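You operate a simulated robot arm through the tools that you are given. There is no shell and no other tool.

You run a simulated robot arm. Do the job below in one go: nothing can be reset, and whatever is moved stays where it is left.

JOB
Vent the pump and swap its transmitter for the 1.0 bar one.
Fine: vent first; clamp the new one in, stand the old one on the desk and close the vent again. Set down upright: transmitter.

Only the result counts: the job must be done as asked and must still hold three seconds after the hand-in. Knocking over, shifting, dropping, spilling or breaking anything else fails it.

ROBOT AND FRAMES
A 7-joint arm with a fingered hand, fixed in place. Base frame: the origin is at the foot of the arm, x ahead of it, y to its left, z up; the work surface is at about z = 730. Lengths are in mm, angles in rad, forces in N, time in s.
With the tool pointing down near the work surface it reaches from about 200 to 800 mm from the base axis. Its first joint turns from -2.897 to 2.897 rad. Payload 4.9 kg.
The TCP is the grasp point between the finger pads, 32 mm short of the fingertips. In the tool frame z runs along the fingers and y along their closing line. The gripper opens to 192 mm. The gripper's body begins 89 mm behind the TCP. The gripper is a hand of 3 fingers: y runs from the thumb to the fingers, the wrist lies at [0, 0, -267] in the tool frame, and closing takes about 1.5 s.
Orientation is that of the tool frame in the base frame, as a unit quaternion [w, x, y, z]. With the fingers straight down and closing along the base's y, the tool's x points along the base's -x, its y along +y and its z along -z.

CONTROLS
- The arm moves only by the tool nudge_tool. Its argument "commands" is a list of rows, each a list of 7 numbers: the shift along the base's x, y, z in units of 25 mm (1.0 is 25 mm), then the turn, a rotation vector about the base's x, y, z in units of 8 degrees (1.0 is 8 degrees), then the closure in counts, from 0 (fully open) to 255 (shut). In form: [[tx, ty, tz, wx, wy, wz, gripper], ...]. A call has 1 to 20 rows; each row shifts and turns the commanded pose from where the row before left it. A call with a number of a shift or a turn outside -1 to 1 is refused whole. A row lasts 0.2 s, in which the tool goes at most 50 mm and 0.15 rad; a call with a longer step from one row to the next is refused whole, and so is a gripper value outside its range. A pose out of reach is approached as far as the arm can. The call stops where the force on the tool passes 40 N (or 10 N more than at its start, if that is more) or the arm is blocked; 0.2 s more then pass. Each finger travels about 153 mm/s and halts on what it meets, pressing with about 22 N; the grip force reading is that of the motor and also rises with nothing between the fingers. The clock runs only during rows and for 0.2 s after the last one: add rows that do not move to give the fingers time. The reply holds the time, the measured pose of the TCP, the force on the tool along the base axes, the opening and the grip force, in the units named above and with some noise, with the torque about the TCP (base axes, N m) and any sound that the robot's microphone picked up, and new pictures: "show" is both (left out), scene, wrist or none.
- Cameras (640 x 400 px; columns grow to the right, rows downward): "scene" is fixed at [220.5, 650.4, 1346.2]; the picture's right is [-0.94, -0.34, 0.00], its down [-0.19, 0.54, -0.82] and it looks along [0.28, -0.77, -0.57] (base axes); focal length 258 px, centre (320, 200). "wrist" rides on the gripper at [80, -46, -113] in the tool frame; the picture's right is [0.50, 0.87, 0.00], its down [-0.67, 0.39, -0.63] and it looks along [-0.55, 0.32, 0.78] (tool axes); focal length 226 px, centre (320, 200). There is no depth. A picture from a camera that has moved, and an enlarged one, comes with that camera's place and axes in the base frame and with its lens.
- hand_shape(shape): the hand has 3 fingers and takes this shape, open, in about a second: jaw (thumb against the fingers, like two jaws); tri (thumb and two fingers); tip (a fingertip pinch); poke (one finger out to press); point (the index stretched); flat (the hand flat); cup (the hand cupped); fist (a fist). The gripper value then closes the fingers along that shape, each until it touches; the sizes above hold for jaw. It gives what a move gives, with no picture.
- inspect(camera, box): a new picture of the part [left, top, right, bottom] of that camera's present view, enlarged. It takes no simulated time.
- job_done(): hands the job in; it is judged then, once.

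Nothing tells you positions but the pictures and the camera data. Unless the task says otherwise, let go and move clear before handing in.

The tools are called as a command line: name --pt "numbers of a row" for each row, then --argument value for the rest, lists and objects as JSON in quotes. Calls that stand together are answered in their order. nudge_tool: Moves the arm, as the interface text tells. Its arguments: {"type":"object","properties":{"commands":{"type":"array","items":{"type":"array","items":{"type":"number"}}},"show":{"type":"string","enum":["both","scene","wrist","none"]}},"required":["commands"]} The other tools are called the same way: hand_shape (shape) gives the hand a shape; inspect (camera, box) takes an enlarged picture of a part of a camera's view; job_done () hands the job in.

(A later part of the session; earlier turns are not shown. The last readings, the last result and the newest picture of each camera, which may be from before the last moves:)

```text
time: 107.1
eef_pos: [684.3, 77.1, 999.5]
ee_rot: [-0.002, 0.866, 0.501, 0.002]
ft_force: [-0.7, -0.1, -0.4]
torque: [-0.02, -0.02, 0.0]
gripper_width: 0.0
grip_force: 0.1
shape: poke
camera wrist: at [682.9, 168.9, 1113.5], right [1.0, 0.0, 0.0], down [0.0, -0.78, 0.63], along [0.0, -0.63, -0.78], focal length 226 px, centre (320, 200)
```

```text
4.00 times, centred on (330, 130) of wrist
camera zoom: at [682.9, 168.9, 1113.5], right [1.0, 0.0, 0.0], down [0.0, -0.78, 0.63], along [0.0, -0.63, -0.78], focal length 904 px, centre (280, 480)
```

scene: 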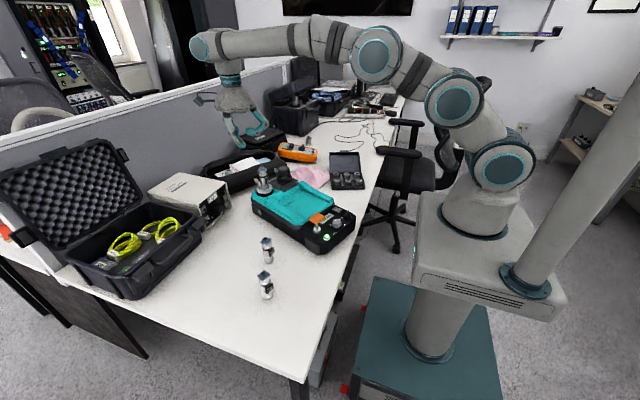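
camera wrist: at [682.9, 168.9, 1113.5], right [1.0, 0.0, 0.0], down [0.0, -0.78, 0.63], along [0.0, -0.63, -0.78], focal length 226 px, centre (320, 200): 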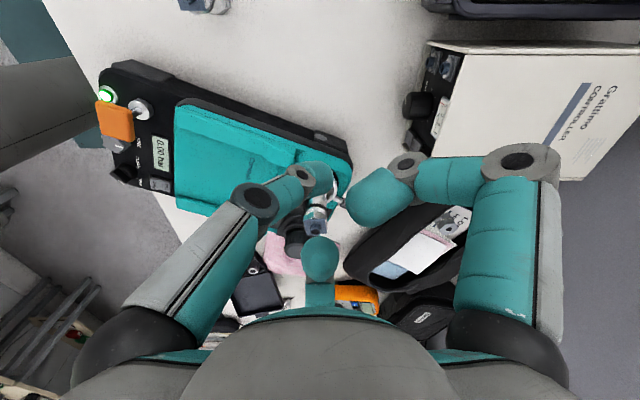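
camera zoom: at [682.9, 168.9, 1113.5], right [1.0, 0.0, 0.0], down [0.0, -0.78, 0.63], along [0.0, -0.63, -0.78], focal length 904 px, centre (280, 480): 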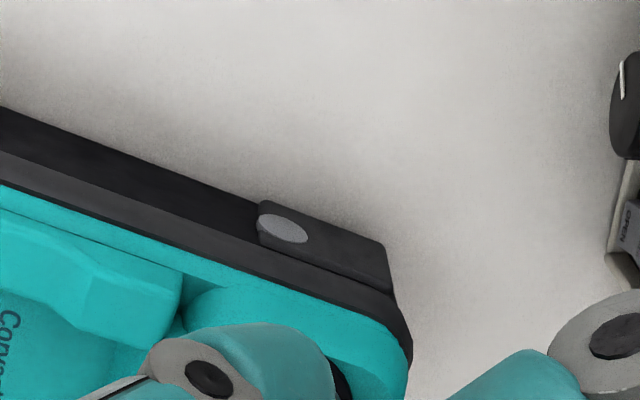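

The thumb hides the port from here. I'll open the hand to jaw so the centre of the view is free.

hand_shape --shape "jaw"

nudge_tool --pt "0 0 0 0 0 0 0" --show "wrist"

inspect --camera "wrist" --box '[290, 150, 370, 250]'

```text
time: 108.0
eef_pos: [683.0, 76.8, 1000.6]
ee_rot: [-0.001, 0.866, 0.5, 0.002]
ft_force: [0.8, -1.6, 1.0]
torque: [-0.04, 0.01, 0.02]
gripper_width: 191.9
grip_force: 0.0
shape: jaw
```

```text
time: 108.4
eef_pos: [682.7, 77.0, 1000.0]
ee_rot: [-0.002, 0.866, 0.5, 0.003]
ft_force: [-0.8, 0.5, 0.2]
torque: [0.01, 0.01, 0.0]
gripper_width: 191.7
grip_force: 0.1
shape: jaw
camera wrist: at [683.1, 168.8, 1113.5], right [1.0, 0.0, 0.0], down [0.0, -0.78, 0.63], along [0.0, -0.63, -0.78], focal length 226 px, centre (320, 200)
```

wrist: 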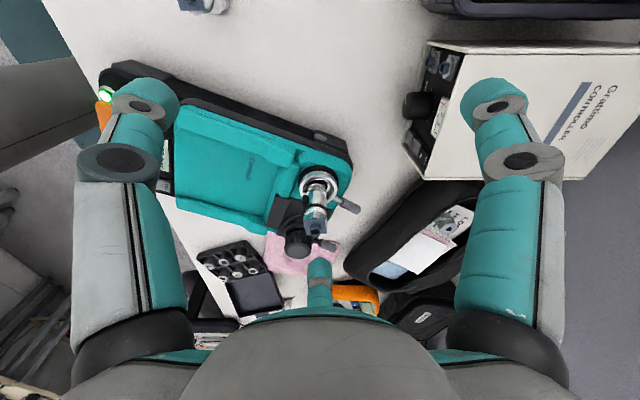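

```text
4.00 times, centred on (330, 200) of wrist
camera zoom: at [683.1, 168.8, 1113.5], right [1.0, 0.0, 0.0], down [0.0, -0.78, 0.63], along [0.0, -0.63, -0.78], focal length 904 px, centre (280, 200)
```

zoom: 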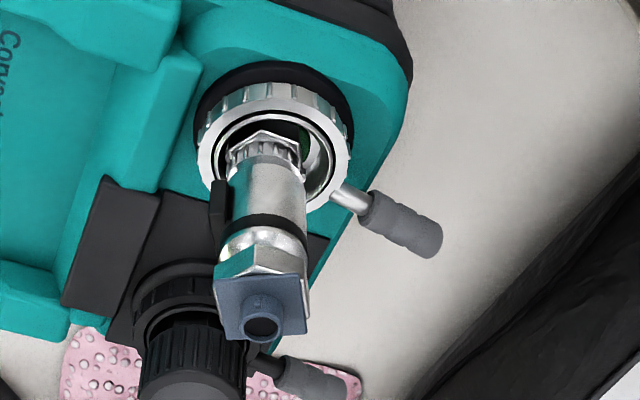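

inspect --camera "wrist" --box '[300, 160, 345, 200]'

inspect --camera "scene" --box '[254, 178, 280, 198]'

```text
10.00 times, centred on (322, 180) of wrist
camera zoom: at [683.1, 168.8, 1113.5], right [1.0, 0.0, 0.0], down [0.0, -0.78, 0.63], along [0.0, -0.63, -0.78], focal length 2261 px, centre (295, 400)
```

zoom: 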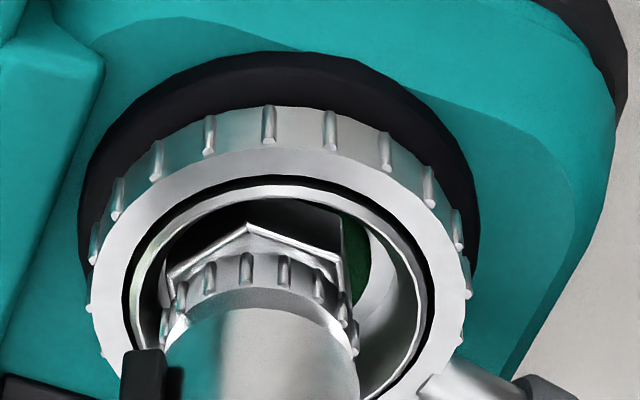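

```text
16.00 times, centred on (267, 188) of scene
camera zoom: at [220.5, 650.4, 1346.2], right [-0.94, -0.34, 0.0], down [-0.19, 0.54, -0.82], along [0.28, -0.77, -0.57], focal length 4126 px, centre (1168, 392)
```

zoom: 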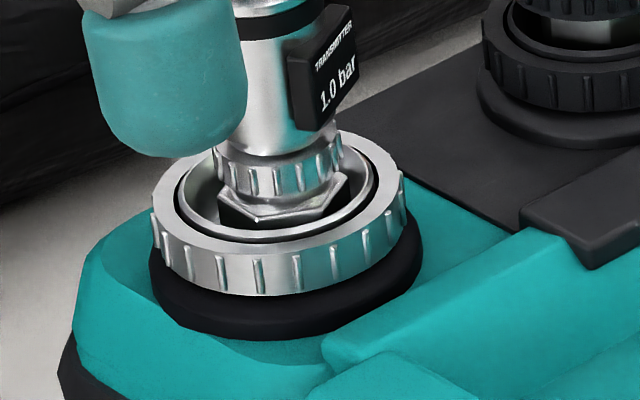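

T2 is about 3 mm to −x of the cup's centre. I'll use a three-finger closure centred on the port axis to bring it to centre and also test how it's held. First I'll position above it with the label in a finger gap.

nudge_tool --pt "-0.007 -0.35 0.1 0 0 1 60" --pt "-0.007 -0.35 0.1 0 0 1 100" --pt "-0.007 -0.35 0.1 0 0 1 122" --pt "-0.007 -0.35 0.1 0 0 1 122" --pt "-0.007 -0.35 0.1 0 0 1 122" --pt "-0.007 -0.35 0.1 0 0 1 122" --pt "-0.007 -0.35 0.1 0 0 1 122" --pt "-0.007 -0.35 0.1 0 0 1 122" --pt "-0.007 -0.35 0.1 0 0 1 122" --pt "-0.007 -0.35 0.1 0 0 1 122" --pt "-0.007 -0.35 0.1 0 0 1 122" --pt "-0.007 -0.35 0.1 0 0 1 122" --pt "0 0 0 0 0 0 122" --show "both"

inspect --camera "wrist" --box '[295, 110, 345, 150]'

inspect --camera "wrist" --box '[240, 80, 400, 200]'

```text
time: 111.2
eef_pos: [678.7, -27.5, 1033.5]
ee_rot: [-0.002, 0.206, 0.979, 0.0]
ft_force: [-0.7, -0.4, -0.3]
torque: [-0.01, 0.0, 0.01]
gripper_width: 100.9
grip_force: 0.1
shape: jaw
camera wrist: at [588.5, -36.9, 1146.0], right [-0.11, 0.99, 0.0], down [0.77, 0.08, 0.63], along [0.62, 0.07, -0.78], focal length 226 px, centre (320, 200)
```

scene: 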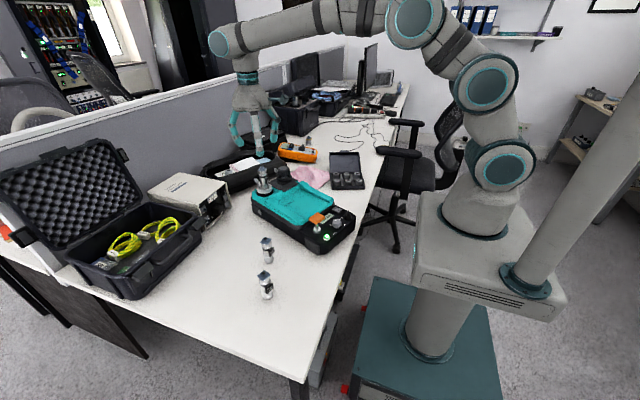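
wrist: 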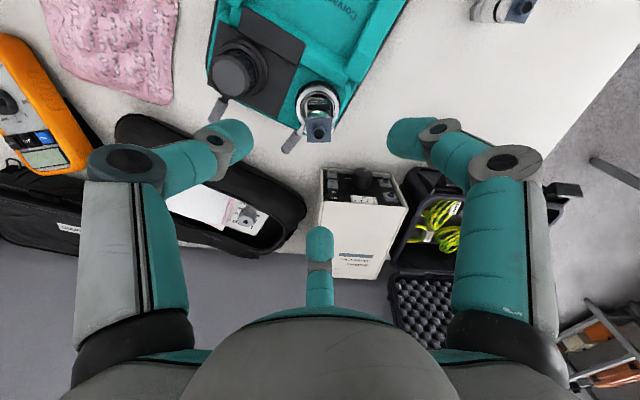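

```text
10.00 times, centred on (320, 130) of wrist
camera zoom: at [588.5, -36.9, 1146.0], right [-0.11, 0.99, 0.0], down [0.77, 0.08, 0.63], along [0.62, 0.07, -0.78], focal length 2261 px, centre (320, 900)
```

zoom: 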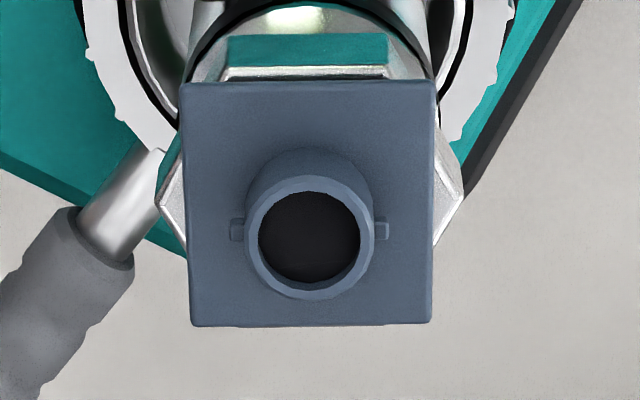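

```text
3.33 times, centred on (320, 140) of wrist
camera zoom: at [588.5, -36.9, 1146.0], right [-0.11, 0.99, 0.0], down [0.77, 0.08, 0.63], along [0.62, 0.07, -0.78], focal length 754 px, centre (320, 400)
```

zoom: 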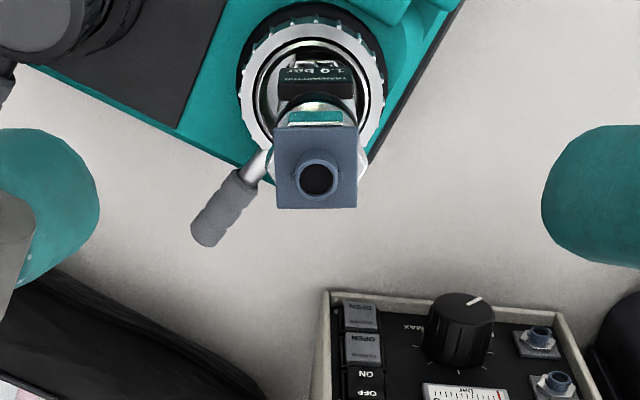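

The label is square in this view, so the finger gaps are right. The measured port axis needs a small shift of about (+3,−2.7) mm. I'll apply it and descend around T2.

nudge_tool --pt "0.128 -0.108 0 0 0 0 122" --pt "0 0 -1 0 0 0 122" --pt "0 0 -1 0 0 0 122" --pt "0 0 -1 0 0 0 122" --pt "0 0 -1 0 0 0 122" --pt "0 0 -1 0 0 0 122" --pt "0 0 -0.76 0 0 0 122" --pt "0 0 0 0 0 0 122" --show "both"

inspect --camera "wrist" --box '[240, 80, 400, 260]'

inspect --camera "scene" --box '[230, 150, 310, 210]'

```text
time: 113.0
eef_pos: [684.3, -31.2, 887.6]
ee_rot: [-0.004, 0.208, 0.978, 0.0]
ft_force: [-1.0, -0.8, -0.6]
torque: [0.0, -0.02, 0.03]
gripper_width: 100.7
grip_force: 0.0
shape: jaw
camera wrist: at [592.7, -39.7, 1001.4], right [-0.1, 0.99, 0.0], down [0.77, 0.08, 0.63], along [0.62, 0.07, -0.78], focal length 226 px, centre (320, 200)
```

scene: 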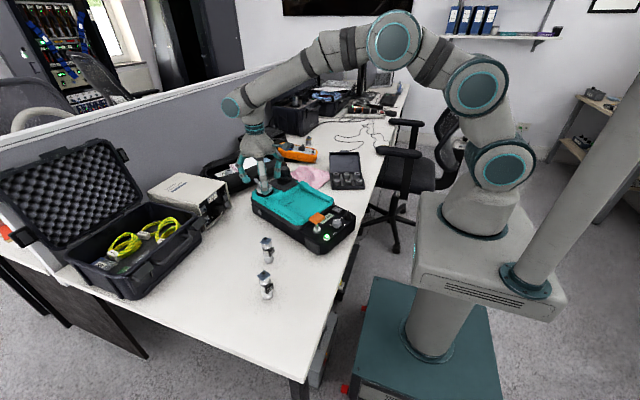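
wrist: 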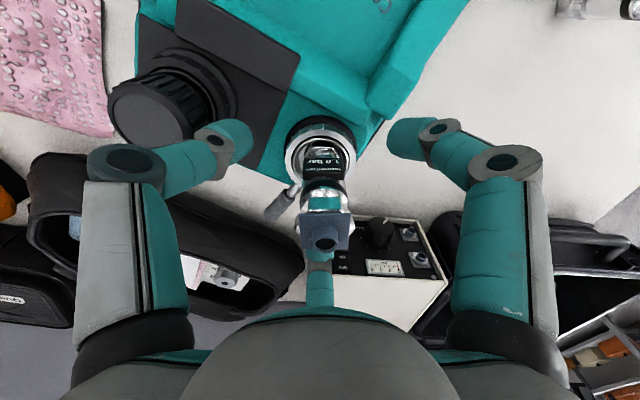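

```text
2.22 times, centred on (320, 170) of wrist
camera zoom: at [592.7, -39.7, 1001.4], right [-0.1, 0.99, 0.0], down [0.77, 0.08, 0.63], along [0.62, 0.07, -0.78], focal length 502 px, centre (320, 267)
```

zoom: 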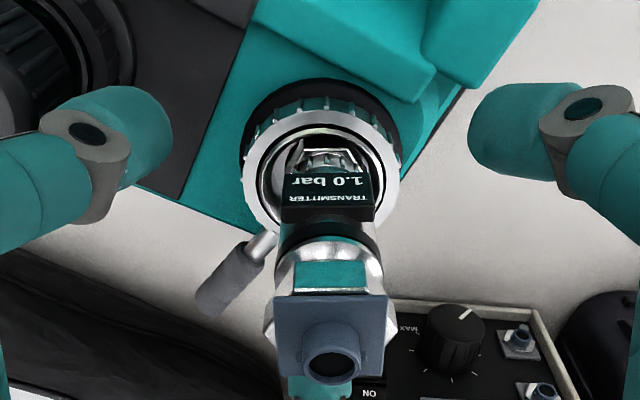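

```text
6.67 times, centred on (270, 180) of scene
camera zoom: at [220.5, 650.4, 1346.2], right [-0.94, -0.34, 0.0], down [-0.19, 0.54, -0.82], along [0.28, -0.77, -0.57], focal length 1719 px, centre (653, 333)
```

zoom: 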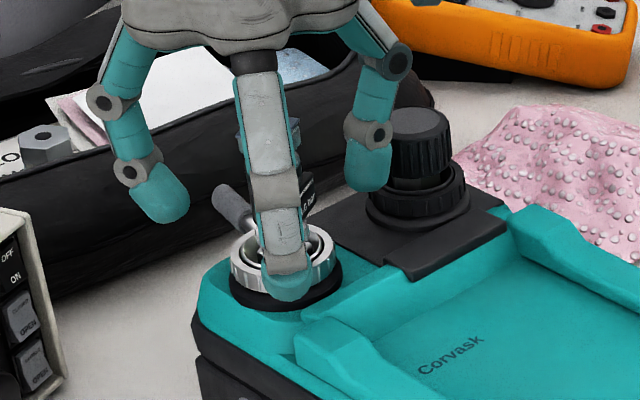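

The ring is centred under the hand and T2 is about 2 mm off. I'll close the fingers gradually to 26 mm so they nudge T2 to the centre, watching the forces.

nudge_tool --pt "0 0 0 0 0 0 180" --pt "0 0 0 0 0 0 200" --pt "0 0 0 0 0 0 208" --pt "0 0 0 0 0 0 212" --pt "0 0 0 0 0 0 215" --show "none"

nudge_tool --pt "0 0 0 0 0 0 217" --pt "0 0 0 0 0 0 219" --pt "0 0 0 0 0 0 221" --pt "0 0 0 0 0 0 222" --show "both"

inspect --camera "wrist" --box '[240, 80, 400, 260]'

inspect --camera "scene" --box '[230, 150, 310, 210]'

```text
time: 114.2
eef_pos: [683.3, -29.7, 887.9]
ee_rot: [-0.002, 0.208, 0.978, 0.001]
ft_force: [-0.7, 2.0, 0.4]
torque: [0.02, 0.03, -0.02]
gripper_width: 30.7
grip_force: 0.0
shape: jaw
```

```text
time: 115.2
eef_pos: [683.9, -30.1, 886.9]
ee_rot: [-0.002, 0.208, 0.978, 0.0]
ft_force: [-1.0, 2.3, 1.8]
torque: [0.05, 0.07, -0.01]
gripper_width: 26.2
grip_force: 0.0
shape: jaw
camera wrist: at [592.6, -39.6, 1001.5], right [-0.1, 0.99, 0.0], down [0.77, 0.08, 0.63], along [0.62, 0.07, -0.78], focal length 226 px, centre (320, 200)
```

scene: 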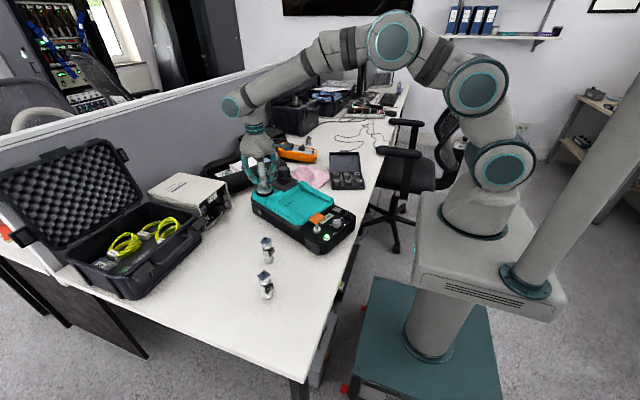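
wrist: 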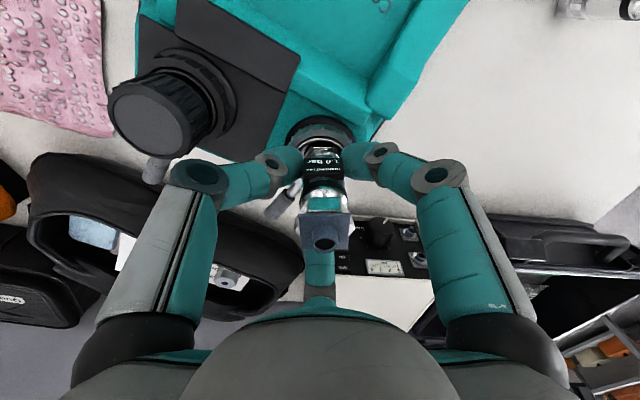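

```text
2.22 times, centred on (320, 170) of wrist
camera zoom: at [592.6, -39.6, 1001.5], right [-0.1, 0.99, 0.0], down [0.77, 0.08, 0.63], along [0.62, 0.07, -0.78], focal length 502 px, centre (320, 267)
```

zoom: 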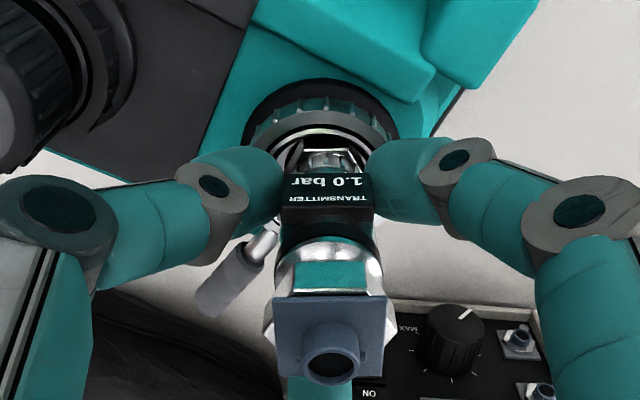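

```text
6.67 times, centred on (270, 180) of scene
camera zoom: at [220.5, 650.4, 1346.2], right [-0.94, -0.34, 0.0], down [-0.19, 0.54, -0.82], along [0.28, -0.77, -0.57], focal length 1719 px, centre (653, 333)
```

zoom: 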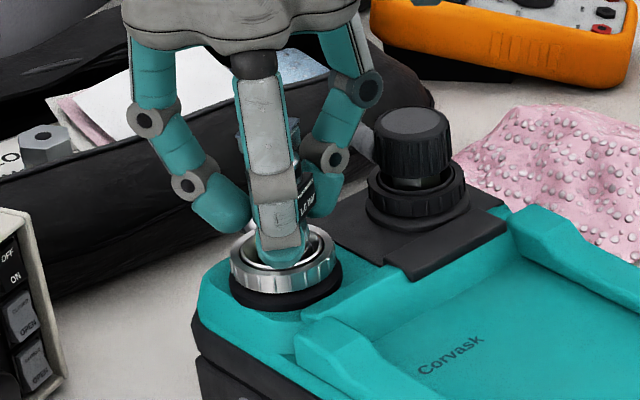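

nudge_tool --pt "0 0 0 0 0 0 224" --pt "0 0 0 0 0 0 226" --pt "0 0 0 0 0 0 228" --pt "0 0 0 0 0 0 230" --show "wrist"

inspect --camera "wrist" --box '[240, 80, 400, 260]'

inspect --camera "scene" --box '[248, 160, 298, 200]'

```text
time: 116.2
eef_pos: [683.2, -29.9, 887.8]
ee_rot: [-0.003, 0.208, 0.978, 0.0]
ft_force: [0.8, 0.0, -0.7]
torque: [0.02, 0.02, 0.04]
gripper_width: 20.6
grip_force: 21.9
shape: jaw
camera wrist: at [592.6, -39.8, 1001.1], right [-0.1, 0.99, 0.0], down [0.77, 0.08, 0.63], along [0.62, 0.07, -0.78], focal length 226 px, centre (320, 200)
```

wrist: 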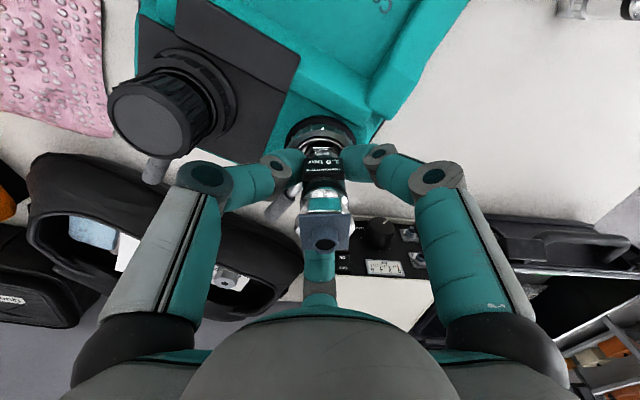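

```text
2.22 times, centred on (320, 170) of wrist
camera zoom: at [592.6, -39.8, 1001.1], right [-0.1, 0.99, 0.0], down [0.77, 0.08, 0.63], along [0.62, 0.07, -0.78], focal length 502 px, centre (320, 267)
```

zoom: 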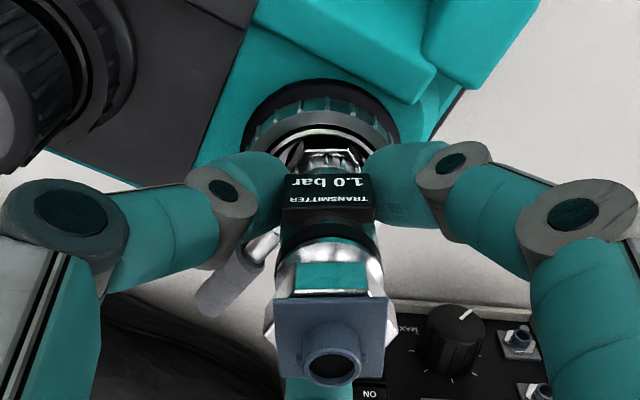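

```text
10.00 times, centred on (273, 180) of scene
camera zoom: at [220.5, 650.4, 1346.2], right [-0.94, -0.34, 0.0], down [-0.19, 0.54, -0.82], along [0.28, -0.77, -0.57], focal length 2579 px, centre (790, 400)
```

zoom: 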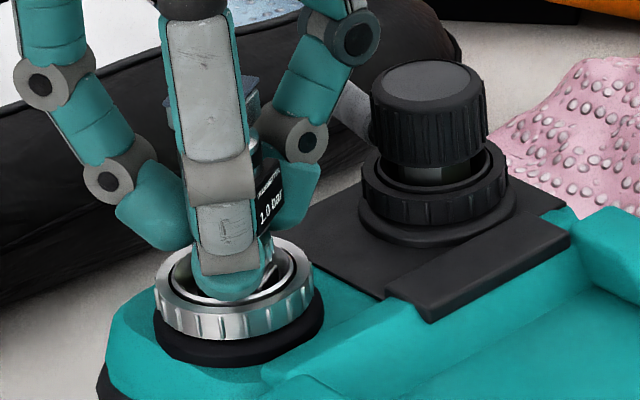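

All three fingers now hold T2 and it hasn't shifted. I'll do a very gentle lift test of 1 mm to see whether the clamp really holds it.

nudge_tool --pt "0 0 0.04 0 0 0 235" --pt "0 0 0 0 0 0 235" --show "none"

nudge_tool --pt "0 0 0.03 0 0 0 235" --pt "0 0 0 0 0 0 235" --show "none"

```text
time: 116.8
eef_pos: [682.9, -30.1, 887.2]
ee_rot: [-0.004, 0.208, 0.978, 0.0]
ft_force: [6.1, -2.8, -6.1]
torque: [-0.06, -0.13, 0.08]
gripper_width: 20.3
grip_force: 21.8
shape: jaw
```

```text
time: 117.4
eef_pos: [683.5, -29.6, 888.3]
ee_rot: [-0.004, 0.208, 0.978, 0.0]
ft_force: [8.7, -6.2, -11.7]
torque: [-0.16, -0.26, 0.18]
gripper_width: 20.0
grip_force: 21.9
shape: jaw
```

The lift met −12 N with no movement, far more than T2's 2 N weight, so the clamp is holding it. I'll undo the lift and release.

nudge_tool --pt "0 0 -0.07 0 0 0 235" --pt "0 0 0 0 0 0 235" --show "none"

nudge_tool --pt "0 0 0 0 0 0 225" --pt "0 0 0 0 0 0 215" --pt "0 0 0 0 0 0 200" --pt "0 0 0 0 0 0 180" --pt "0 0 0 0 0 0 150" --pt "0 0 0 0 0 0 125" --pt "0 0 0.5 0 0 0 122" --pt "0 0 1 0 0 0 122" --pt "0 0 1 0 0 0 122" --pt "0 0 1 0 0 0 122" --pt "0 0 1 0 0 0 122" --pt "0 0 1 0 0 0 122" --pt "0 0 0 0 0 0 122" --show "both"

inspect --camera "scene" --box '[248, 160, 298, 200]'

inspect --camera "scene" --box '[230, 140, 380, 310]'

```text
time: 118.0
eef_pos: [682.9, -30.7, 888.2]
ee_rot: [-0.003, 0.208, 0.978, -0.001]
ft_force: [6.0, -9.5, -4.3]
torque: [-0.26, -0.16, 0.11]
gripper_width: 20.4
grip_force: 21.9
shape: jaw
```

```text
time: 120.8
eef_pos: [684.4, -29.9, 1023.8]
ee_rot: [-0.003, 0.208, 0.978, 0.0]
ft_force: [-0.2, -0.8, -0.7]
torque: [0.01, 0.06, 0.01]
gripper_width: 99.8
grip_force: 0.1
shape: jaw
camera wrist: at [594.5, -39.6, 1137.8], right [-0.1, 0.99, 0.0], down [0.78, 0.08, 0.63], along [0.62, 0.07, -0.78], focal length 226 px, centre (320, 200)
```

scene: 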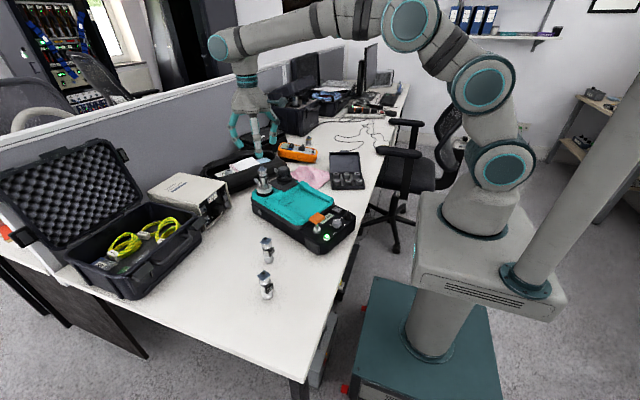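
wrist: 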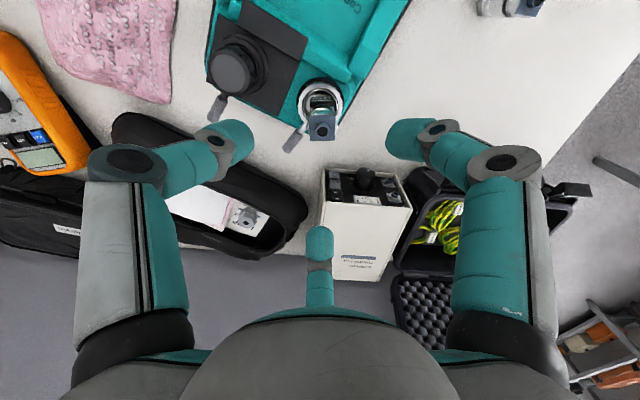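

```text
10.00 times, centred on (273, 180) of scene
camera zoom: at [220.5, 650.4, 1346.2], right [-0.94, -0.34, 0.0], down [-0.19, 0.54, -0.82], along [0.28, -0.77, -0.57], focal length 2579 px, centre (790, 400)
```

zoom: 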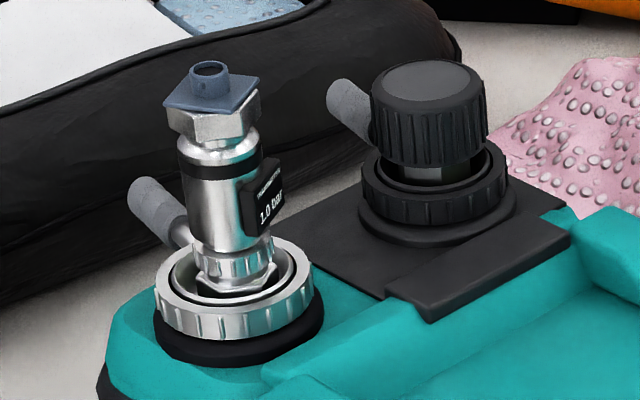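

```text
2.35 times, centred on (305, 225) of scene
camera zoom: at [220.5, 650.4, 1346.2], right [-0.94, -0.34, 0.0], down [-0.19, 0.54, -0.82], along [0.28, -0.77, -0.57], focal length 607 px, centre (355, 141)
```

zoom: 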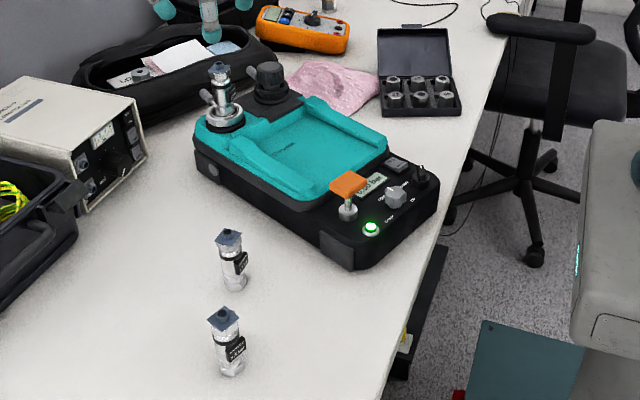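

The 1.0 bar transmitter is clamped, and everything on the desk is standing. The last step is the vent knob, so I'll travel back toward the panel at height and re-measure it.

nudge_tool --pt "-0.97 -0.04 -0.1 0 0 0 100" --pt "-0.97 -0.04 -0.1 0 0 0 60" --pt "-0.97 -0.04 -0.1 0 0 0 0" --pt "-0.97 -0.04 -0.1 0 0 0 0" --pt "-0.97 -0.04 -0.2 0 0 0 0" --pt "-0.97 -0.04 -0.2 0 0 0 0" --pt "-0.97 -0.04 -0.2 0 0 0 0" --pt "-0.97 -0.04 -0.2 0 0 0 0" --pt "-0.97 -0.04 -0.3 0 0 0 0" --pt "-0.97 -0.04 -0.3 0 0 0 0" --pt "-0.97 -0.04 -0.3 0 0 0 0" --pt "-0.97 -0.04 -0.3 0 0 0 0" --pt "-0.97 -0.04 -0.3 0 0 0 0" --pt "-0.97 -0.04 -0.3 0 0 0 0" --pt "-0.97 -0.04 -0.3 0 0 0 0" --show "wrist"

inspect --camera "wrist" --box '[270, 120, 390, 220]'

inspect --camera "scene" --box '[330, 200, 370, 225]'

```text
time: 124.0
eef_pos: [318.6, -42.9, 941.2]
ee_rot: [-0.002, 0.208, 0.978, 0.0]
ft_force: [0.1, 0.4, 0.4]
torque: [-0.02, -0.01, -0.01]
gripper_width: 191.9
grip_force: 0.0
shape: jaw
camera wrist: at [227.5, -53.5, 1054.7], right [-0.1, 0.99, 0.0], down [0.77, 0.08, 0.63], along [0.62, 0.07, -0.78], focal length 226 px, centre (320, 200)
```

wrist: 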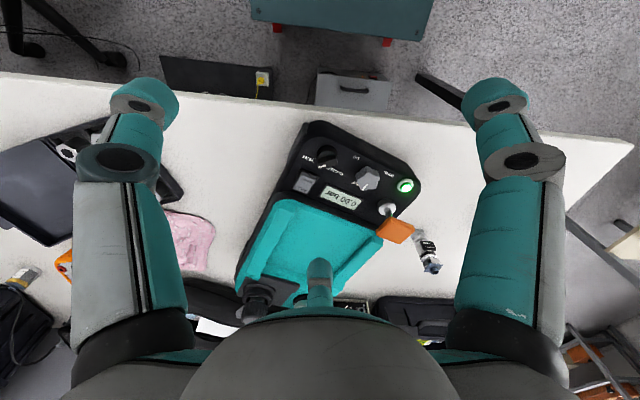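

```text
4.00 times, centred on (330, 170) of wrist
camera zoom: at [227.5, -53.5, 1054.7], right [-0.1, 0.99, 0.0], down [0.77, 0.08, 0.63], along [0.62, 0.07, -0.78], focal length 904 px, centre (280, 320)
```

zoom: 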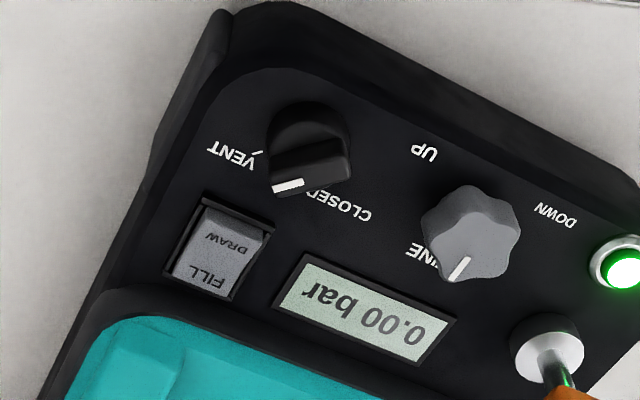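

```text
16.00 times, centred on (350, 212) of scene
camera zoom: at [220.5, 650.4, 1346.2], right [-0.94, -0.34, 0.0], down [-0.19, 0.54, -0.82], along [0.28, -0.77, -0.57], focal length 4126 px, centre (-160, 0)
```

zoom: 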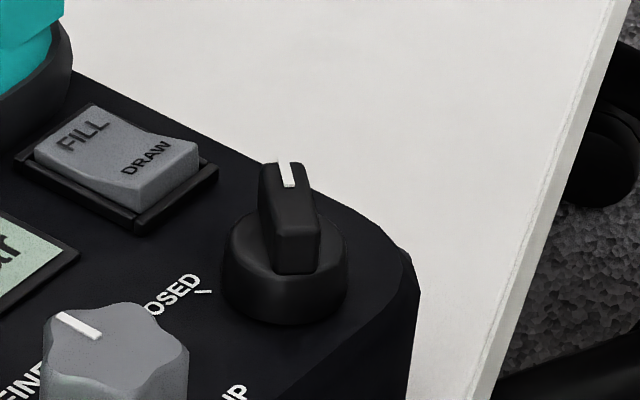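

The knob axis is near (363,-30), with the pointer at about −63° (VENT). I'll switch to poke and place the thumb on the pointer's clockwise side.

hand_shape --shape "poke"

nudge_tool --pt "0.54 -0.1 -0.4 0 0 0 0" --pt "0.54 -0.1 -0.6 0 0 0 0" --pt "0 0 -0.8 0 0 0 0" --pt "0 0 -0.8 0 0 0 0" --pt "0 0 0 0 0 0 0" --show "both"

inspect --camera "wrist" --box '[250, 100, 410, 220]'

inspect --camera "scene" --box '[310, 180, 374, 230]'

```text
time: 124.9
eef_pos: [318.0, -43.4, 940.7]
ee_rot: [-0.003, 0.208, 0.978, 0.0]
ft_force: [-0.4, 0.5, 0.1]
torque: [0.03, 0.01, -0.02]
gripper_width: 0.2
grip_force: 0.2
shape: poke
```

```text
time: 126.1
eef_pos: [348.8, -48.9, 876.2]
ee_rot: [-0.003, 0.208, 0.978, 0.0]
ft_force: [0.3, 0.0, 0.2]
torque: [-0.03, -0.01, 0.03]
gripper_width: 0.0
grip_force: 0.0
shape: poke
camera wrist: at [257.8, -59.0, 990.5], right [-0.1, 0.99, 0.0], down [0.77, 0.08, 0.63], along [0.62, 0.07, -0.78], focal length 226 px, centre (320, 200)
```

scene: 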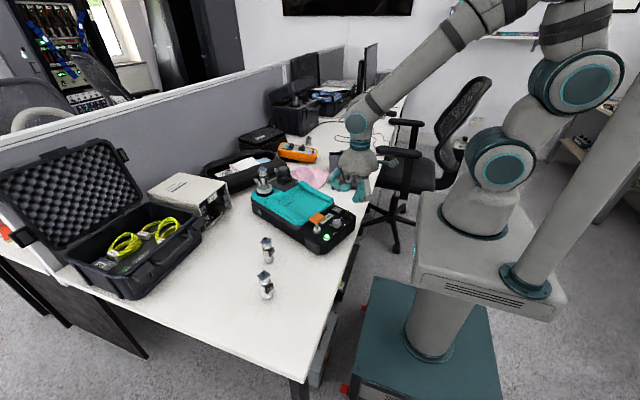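
wrist: 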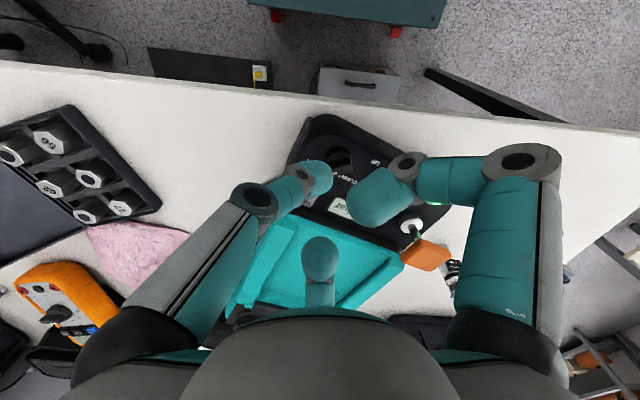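

```text
3.33 times, centred on (330, 160) of wrist
camera zoom: at [257.8, -59.0, 990.5], right [-0.1, 0.99, 0.0], down [0.77, 0.08, 0.63], along [0.62, 0.07, -0.78], focal length 754 px, centre (287, 333)
```

zoom: 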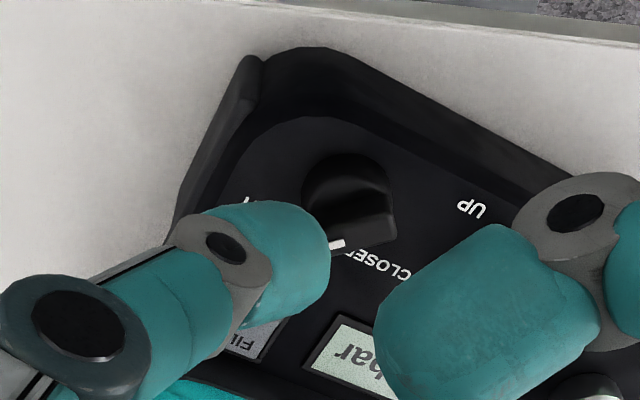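

```text
8.00 times, centred on (342, 205) of scene
camera zoom: at [220.5, 650.4, 1346.2], right [-0.94, -0.34, 0.0], down [-0.19, 0.54, -0.82], along [0.28, -0.77, -0.57], focal length 2063 px, centre (144, 160)
```

zoom: 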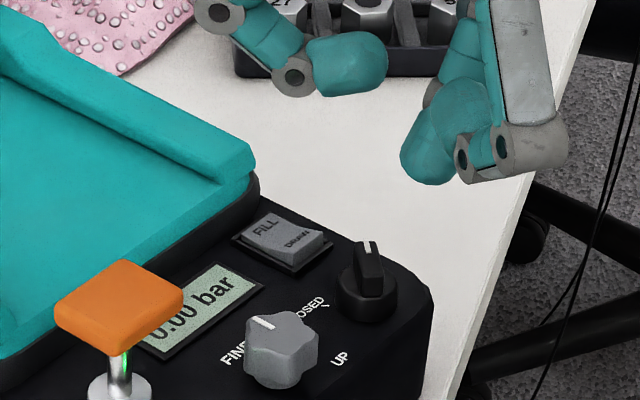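

The thumb is on the clockwise side with about 7 mm of clearance. I'll lower the tip to pointer height.

nudge_tool --pt "0 0 -0.6 0 0 0 0" --pt "0 0 -0.6 0 0 0 0" --pt "0 0 -0.35 0 0 0 0" --pt "0 0 0 0 0 0 0" --show "both"

inspect --camera "wrist" --box '[250, 100, 410, 220]'

inspect --camera "scene" --box '[310, 180, 374, 230]'

```text
time: 127.1
eef_pos: [346.2, -50.3, 838.9]
ee_rot: [-0.003, 0.208, 0.978, 0.0]
ft_force: [0.4, -0.2, -0.1]
torque: [0.01, -0.01, -0.02]
gripper_width: 0.0
grip_force: 0.0
shape: poke
camera wrist: at [257.2, -59.3, 951.4], right [-0.1, 0.99, 0.0], down [0.77, 0.08, 0.63], along [0.62, 0.07, -0.78], focal length 226 px, centre (320, 200)
```

scene: 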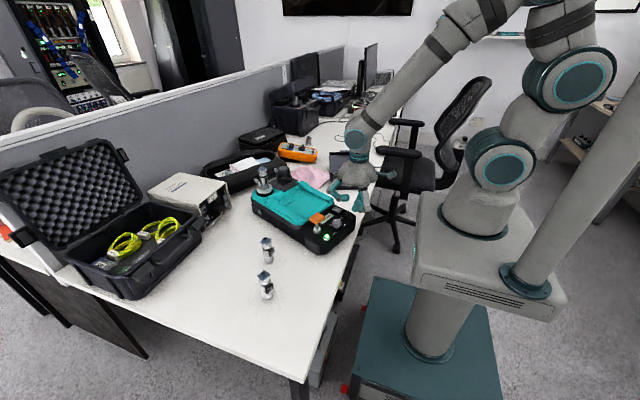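
wrist: 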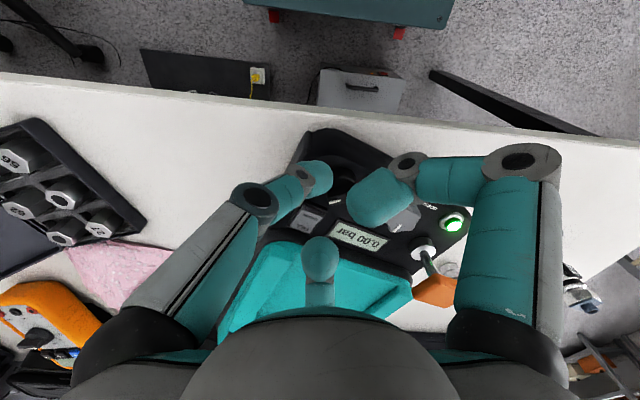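

```text
3.33 times, centred on (330, 160) of wrist
camera zoom: at [257.2, -59.3, 951.4], right [-0.1, 0.99, 0.0], down [0.77, 0.08, 0.63], along [0.62, 0.07, -0.78], focal length 754 px, centre (287, 333)
```

zoom: 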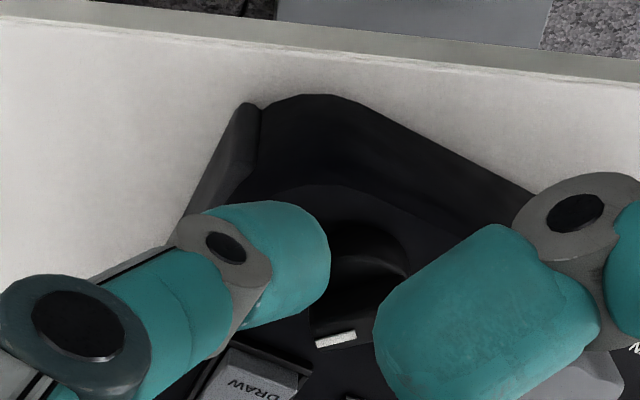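

```text
8.00 times, centred on (342, 205) of scene
camera zoom: at [220.5, 650.4, 1346.2], right [-0.94, -0.34, 0.0], down [-0.19, 0.54, -0.82], along [0.28, -0.77, -0.57], focal length 2063 px, centre (144, 160)
```

zoom: 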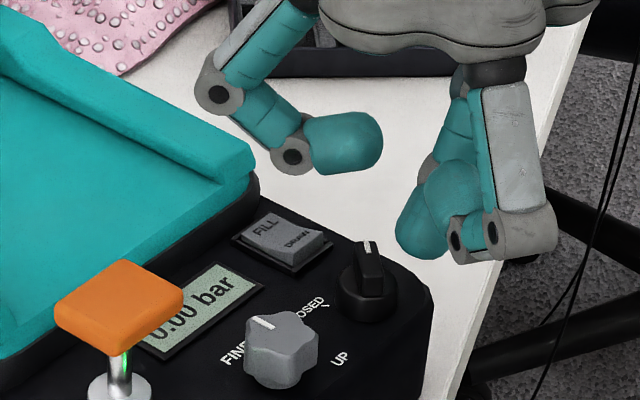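

The thumb tip is just clear of the pointer bar. I'll push it counter-clockwise toward CLOSED, first half.

nudge_tool --pt "0.224 0.136 -0.05 0 0 0 0" --pt "0.224 0.136 0 0 0 0 0" --pt "0.128 -0.028 0 0 0 0 0" --pt "0.148 0.008 0 0 0 0 0" --pt "0 0 0 0 0 0 0" --show "both"

inspect --camera "wrist" --box '[250, 100, 410, 220]'

inspect --camera "scene" --box '[310, 180, 374, 230]'

```text
time: 128.3
eef_pos: [364.9, -43.8, 838.2]
ee_rot: [-0.002, 0.208, 0.978, 0.0]
ft_force: [-1.0, -2.2, -0.3]
torque: [-0.06, 0.03, -0.01]
gripper_width: 0.0
grip_force: 0.1
shape: poke
camera wrist: at [275.2, -52.7, 951.2], right [-0.1, 0.99, 0.0], down [0.77, 0.08, 0.63], along [0.62, 0.07, -0.78], focal length 226 px, centre (320, 200)
```

scene: 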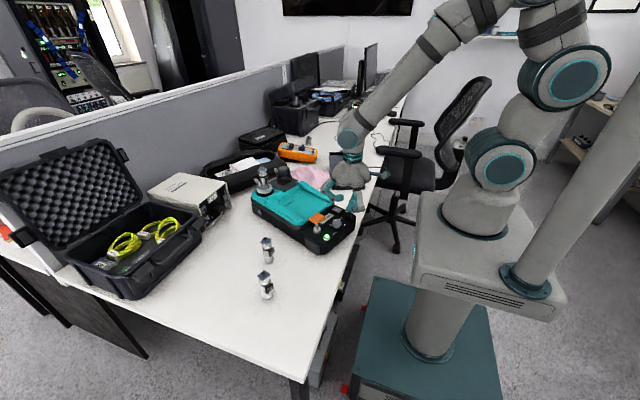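
wrist: 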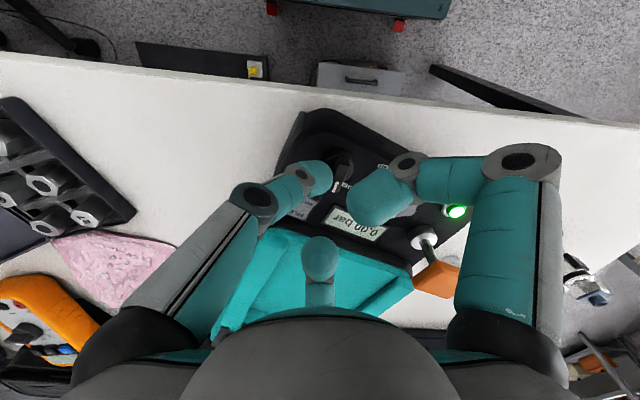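

```text
3.33 times, centred on (330, 160) of wrist
camera zoom: at [275.2, -52.7, 951.2], right [-0.1, 0.99, 0.0], down [0.77, 0.08, 0.63], along [0.62, 0.07, -0.78], focal length 754 px, centre (287, 333)
```

zoom: 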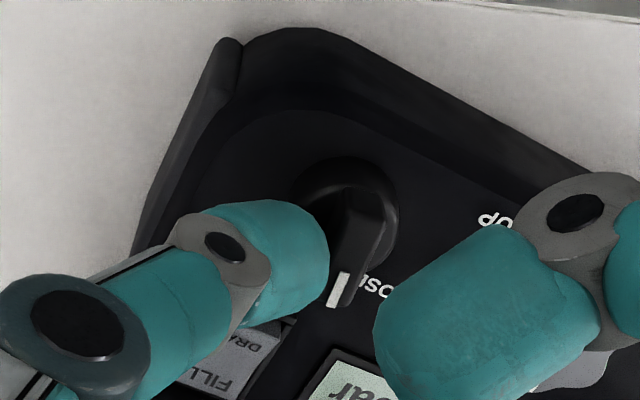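

```text
8.00 times, centred on (342, 205) of scene
camera zoom: at [220.5, 650.4, 1346.2], right [-0.94, -0.34, 0.0], down [-0.19, 0.54, -0.82], along [0.28, -0.77, -0.57], focal length 2063 px, centre (144, 160)
```

zoom: 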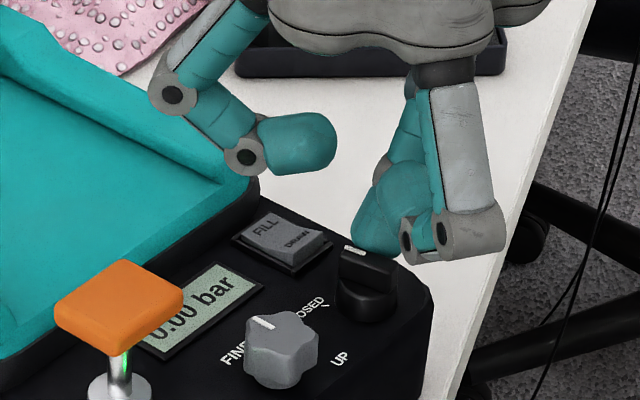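

The pointer is at about −11° now, more than halfway. I'll continue toward the CLOSED mark in smaller steps.

nudge_tool --pt "0.11 0.024 0 0 0 0 0" --pt "0.11 0.024 0 0 0 0 0" --pt "0.088 0.056 0 0 0 0 0" --pt "0 0 0 0 0 0 0" --show "both"

inspect --camera "wrist" --box '[250, 100, 410, 220]'

inspect --camera "scene" --box '[330, 200, 370, 225]'

```text
time: 129.3
eef_pos: [374.5, -39.9, 837.5]
ee_rot: [-0.003, 0.208, 0.978, 0.0]
ft_force: [-0.5, -1.3, -0.4]
torque: [-0.05, 0.02, -0.02]
gripper_width: 0.0
grip_force: 0.0
shape: poke
camera wrist: at [282.5, -50.0, 951.4], right [-0.11, 0.99, 0.0], down [0.77, 0.08, 0.63], along [0.62, 0.07, -0.78], focal length 226 px, centre (320, 200)
```

scene: 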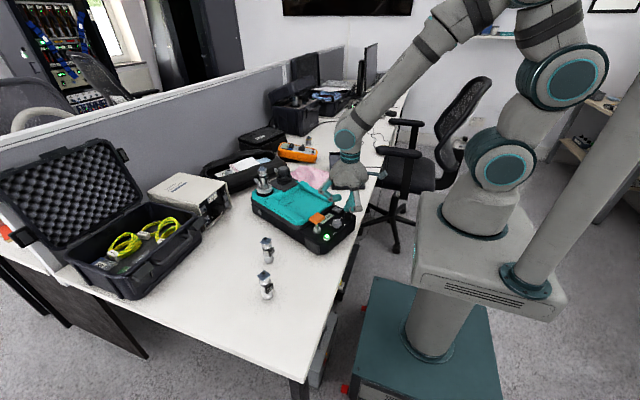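
wrist: 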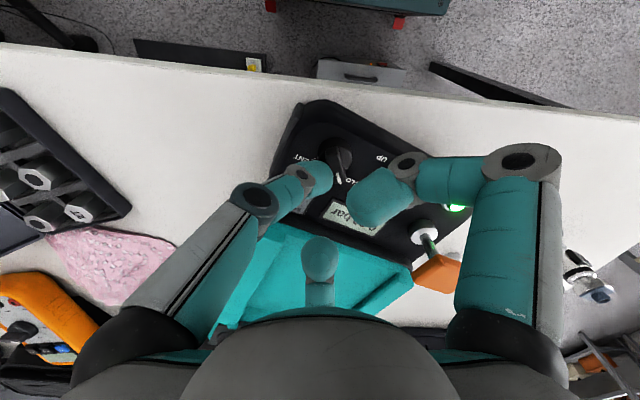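

```text
3.33 times, centred on (330, 160) of wrist
camera zoom: at [282.5, -50.0, 951.4], right [-0.11, 0.99, 0.0], down [0.77, 0.08, 0.63], along [0.62, 0.07, -0.78], focal length 754 px, centre (287, 333)
```

zoom: 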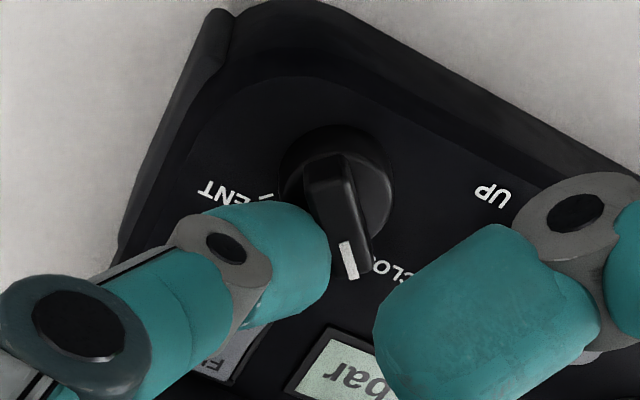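

```text
16.00 times, centred on (350, 212) of scene
camera zoom: at [220.5, 650.4, 1346.2], right [-0.94, -0.34, 0.0], down [-0.19, 0.54, -0.82], along [0.28, -0.77, -0.57], focal length 4126 px, centre (-160, 0)
```

zoom: 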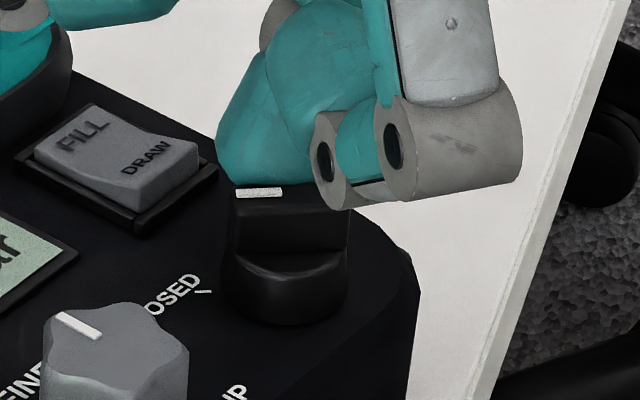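

The pointer is now around 23°, almost at CLOSED. I'll nudge on gently to the stop.

nudge_tool --pt "0.05 0.05 0 0 0 0 0" --pt "0 0 0 0 0 0 0" --show "none"

nudge_tool --pt "0.03 0.06 0 0 0 0 0" --pt "0 0 0 0 0 0 0" --show "wrist"

inspect --camera "wrist" --box '[250, 100, 410, 220]'

inspect --camera "scene" --box '[330, 200, 370, 225]'

```text
time: 129.9
eef_pos: [374.3, -38.5, 837.9]
ee_rot: [-0.002, 0.208, 0.978, 0.001]
ft_force: [-0.2, -4.0, -0.1]
torque: [-0.08, 0.02, 0.02]
gripper_width: 0.0
grip_force: 0.1
shape: poke
```

```text
time: 130.5
eef_pos: [374.8, -37.9, 835.5]
ee_rot: [-0.002, 0.208, 0.978, -0.001]
ft_force: [-1.2, -7.4, 2.2]
torque: [-0.16, 0.07, 0.03]
gripper_width: 0.1
grip_force: 0.0
shape: poke
camera wrist: at [284.1, -47.8, 950.9], right [-0.1, 0.99, 0.0], down [0.77, 0.08, 0.63], along [0.62, 0.07, -0.78], focal length 226 px, centre (320, 200)
```

wrist: 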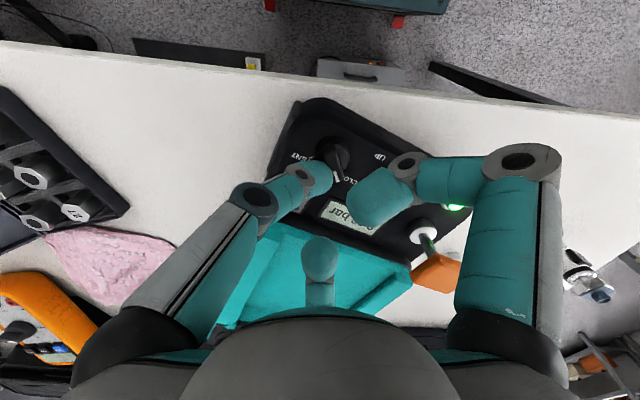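

```text
3.33 times, centred on (330, 160) of wrist
camera zoom: at [284.1, -47.8, 950.9], right [-0.1, 0.99, 0.0], down [0.77, 0.08, 0.63], along [0.62, 0.07, -0.78], focal length 754 px, centre (287, 333)
```

zoom: 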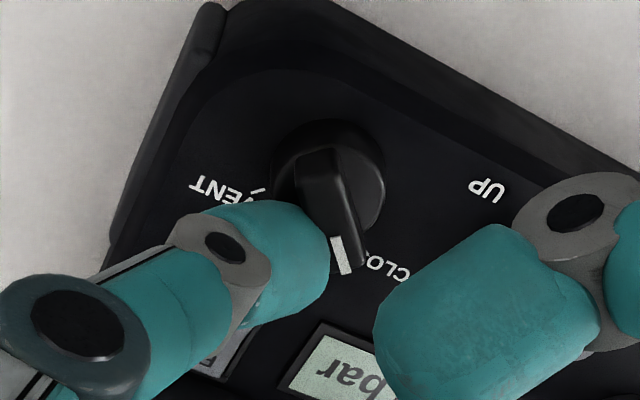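

```text
16.00 times, centred on (350, 212) of scene
camera zoom: at [220.5, 650.4, 1346.2], right [-0.94, -0.34, 0.0], down [-0.19, 0.54, -0.82], along [0.28, -0.77, -0.57], focal length 4126 px, centre (-160, 0)
```

zoom: 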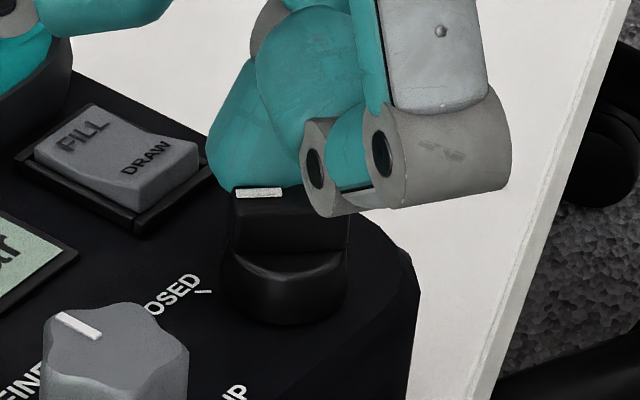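

nudge_tool --pt "-0.01 0.045 0 0 0 0 0" --pt "0 0 0 0 0 0 0" --show "none"

inspect --camera "scene" --box '[330, 200, 370, 225]'

```text
time: 131.1
eef_pos: [375.9, -37.5, 836.7]
ee_rot: [-0.002, 0.208, 0.978, 0.001]
ft_force: [1.0, -15.5, 3.1]
torque: [-0.35, 0.0, 0.05]
gripper_width: 0.0
grip_force: 0.1
shape: poke
```

```text
16.00 times, centred on (350, 212) of scene
camera zoom: at [220.5, 650.4, 1346.2], right [-0.94, -0.34, 0.0], down [-0.19, 0.54, -0.82], along [0.28, -0.77, -0.57], focal length 4126 px, centre (-160, 0)
```

zoom: 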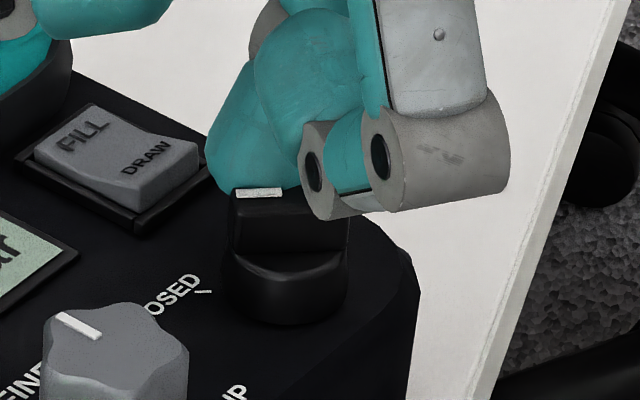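

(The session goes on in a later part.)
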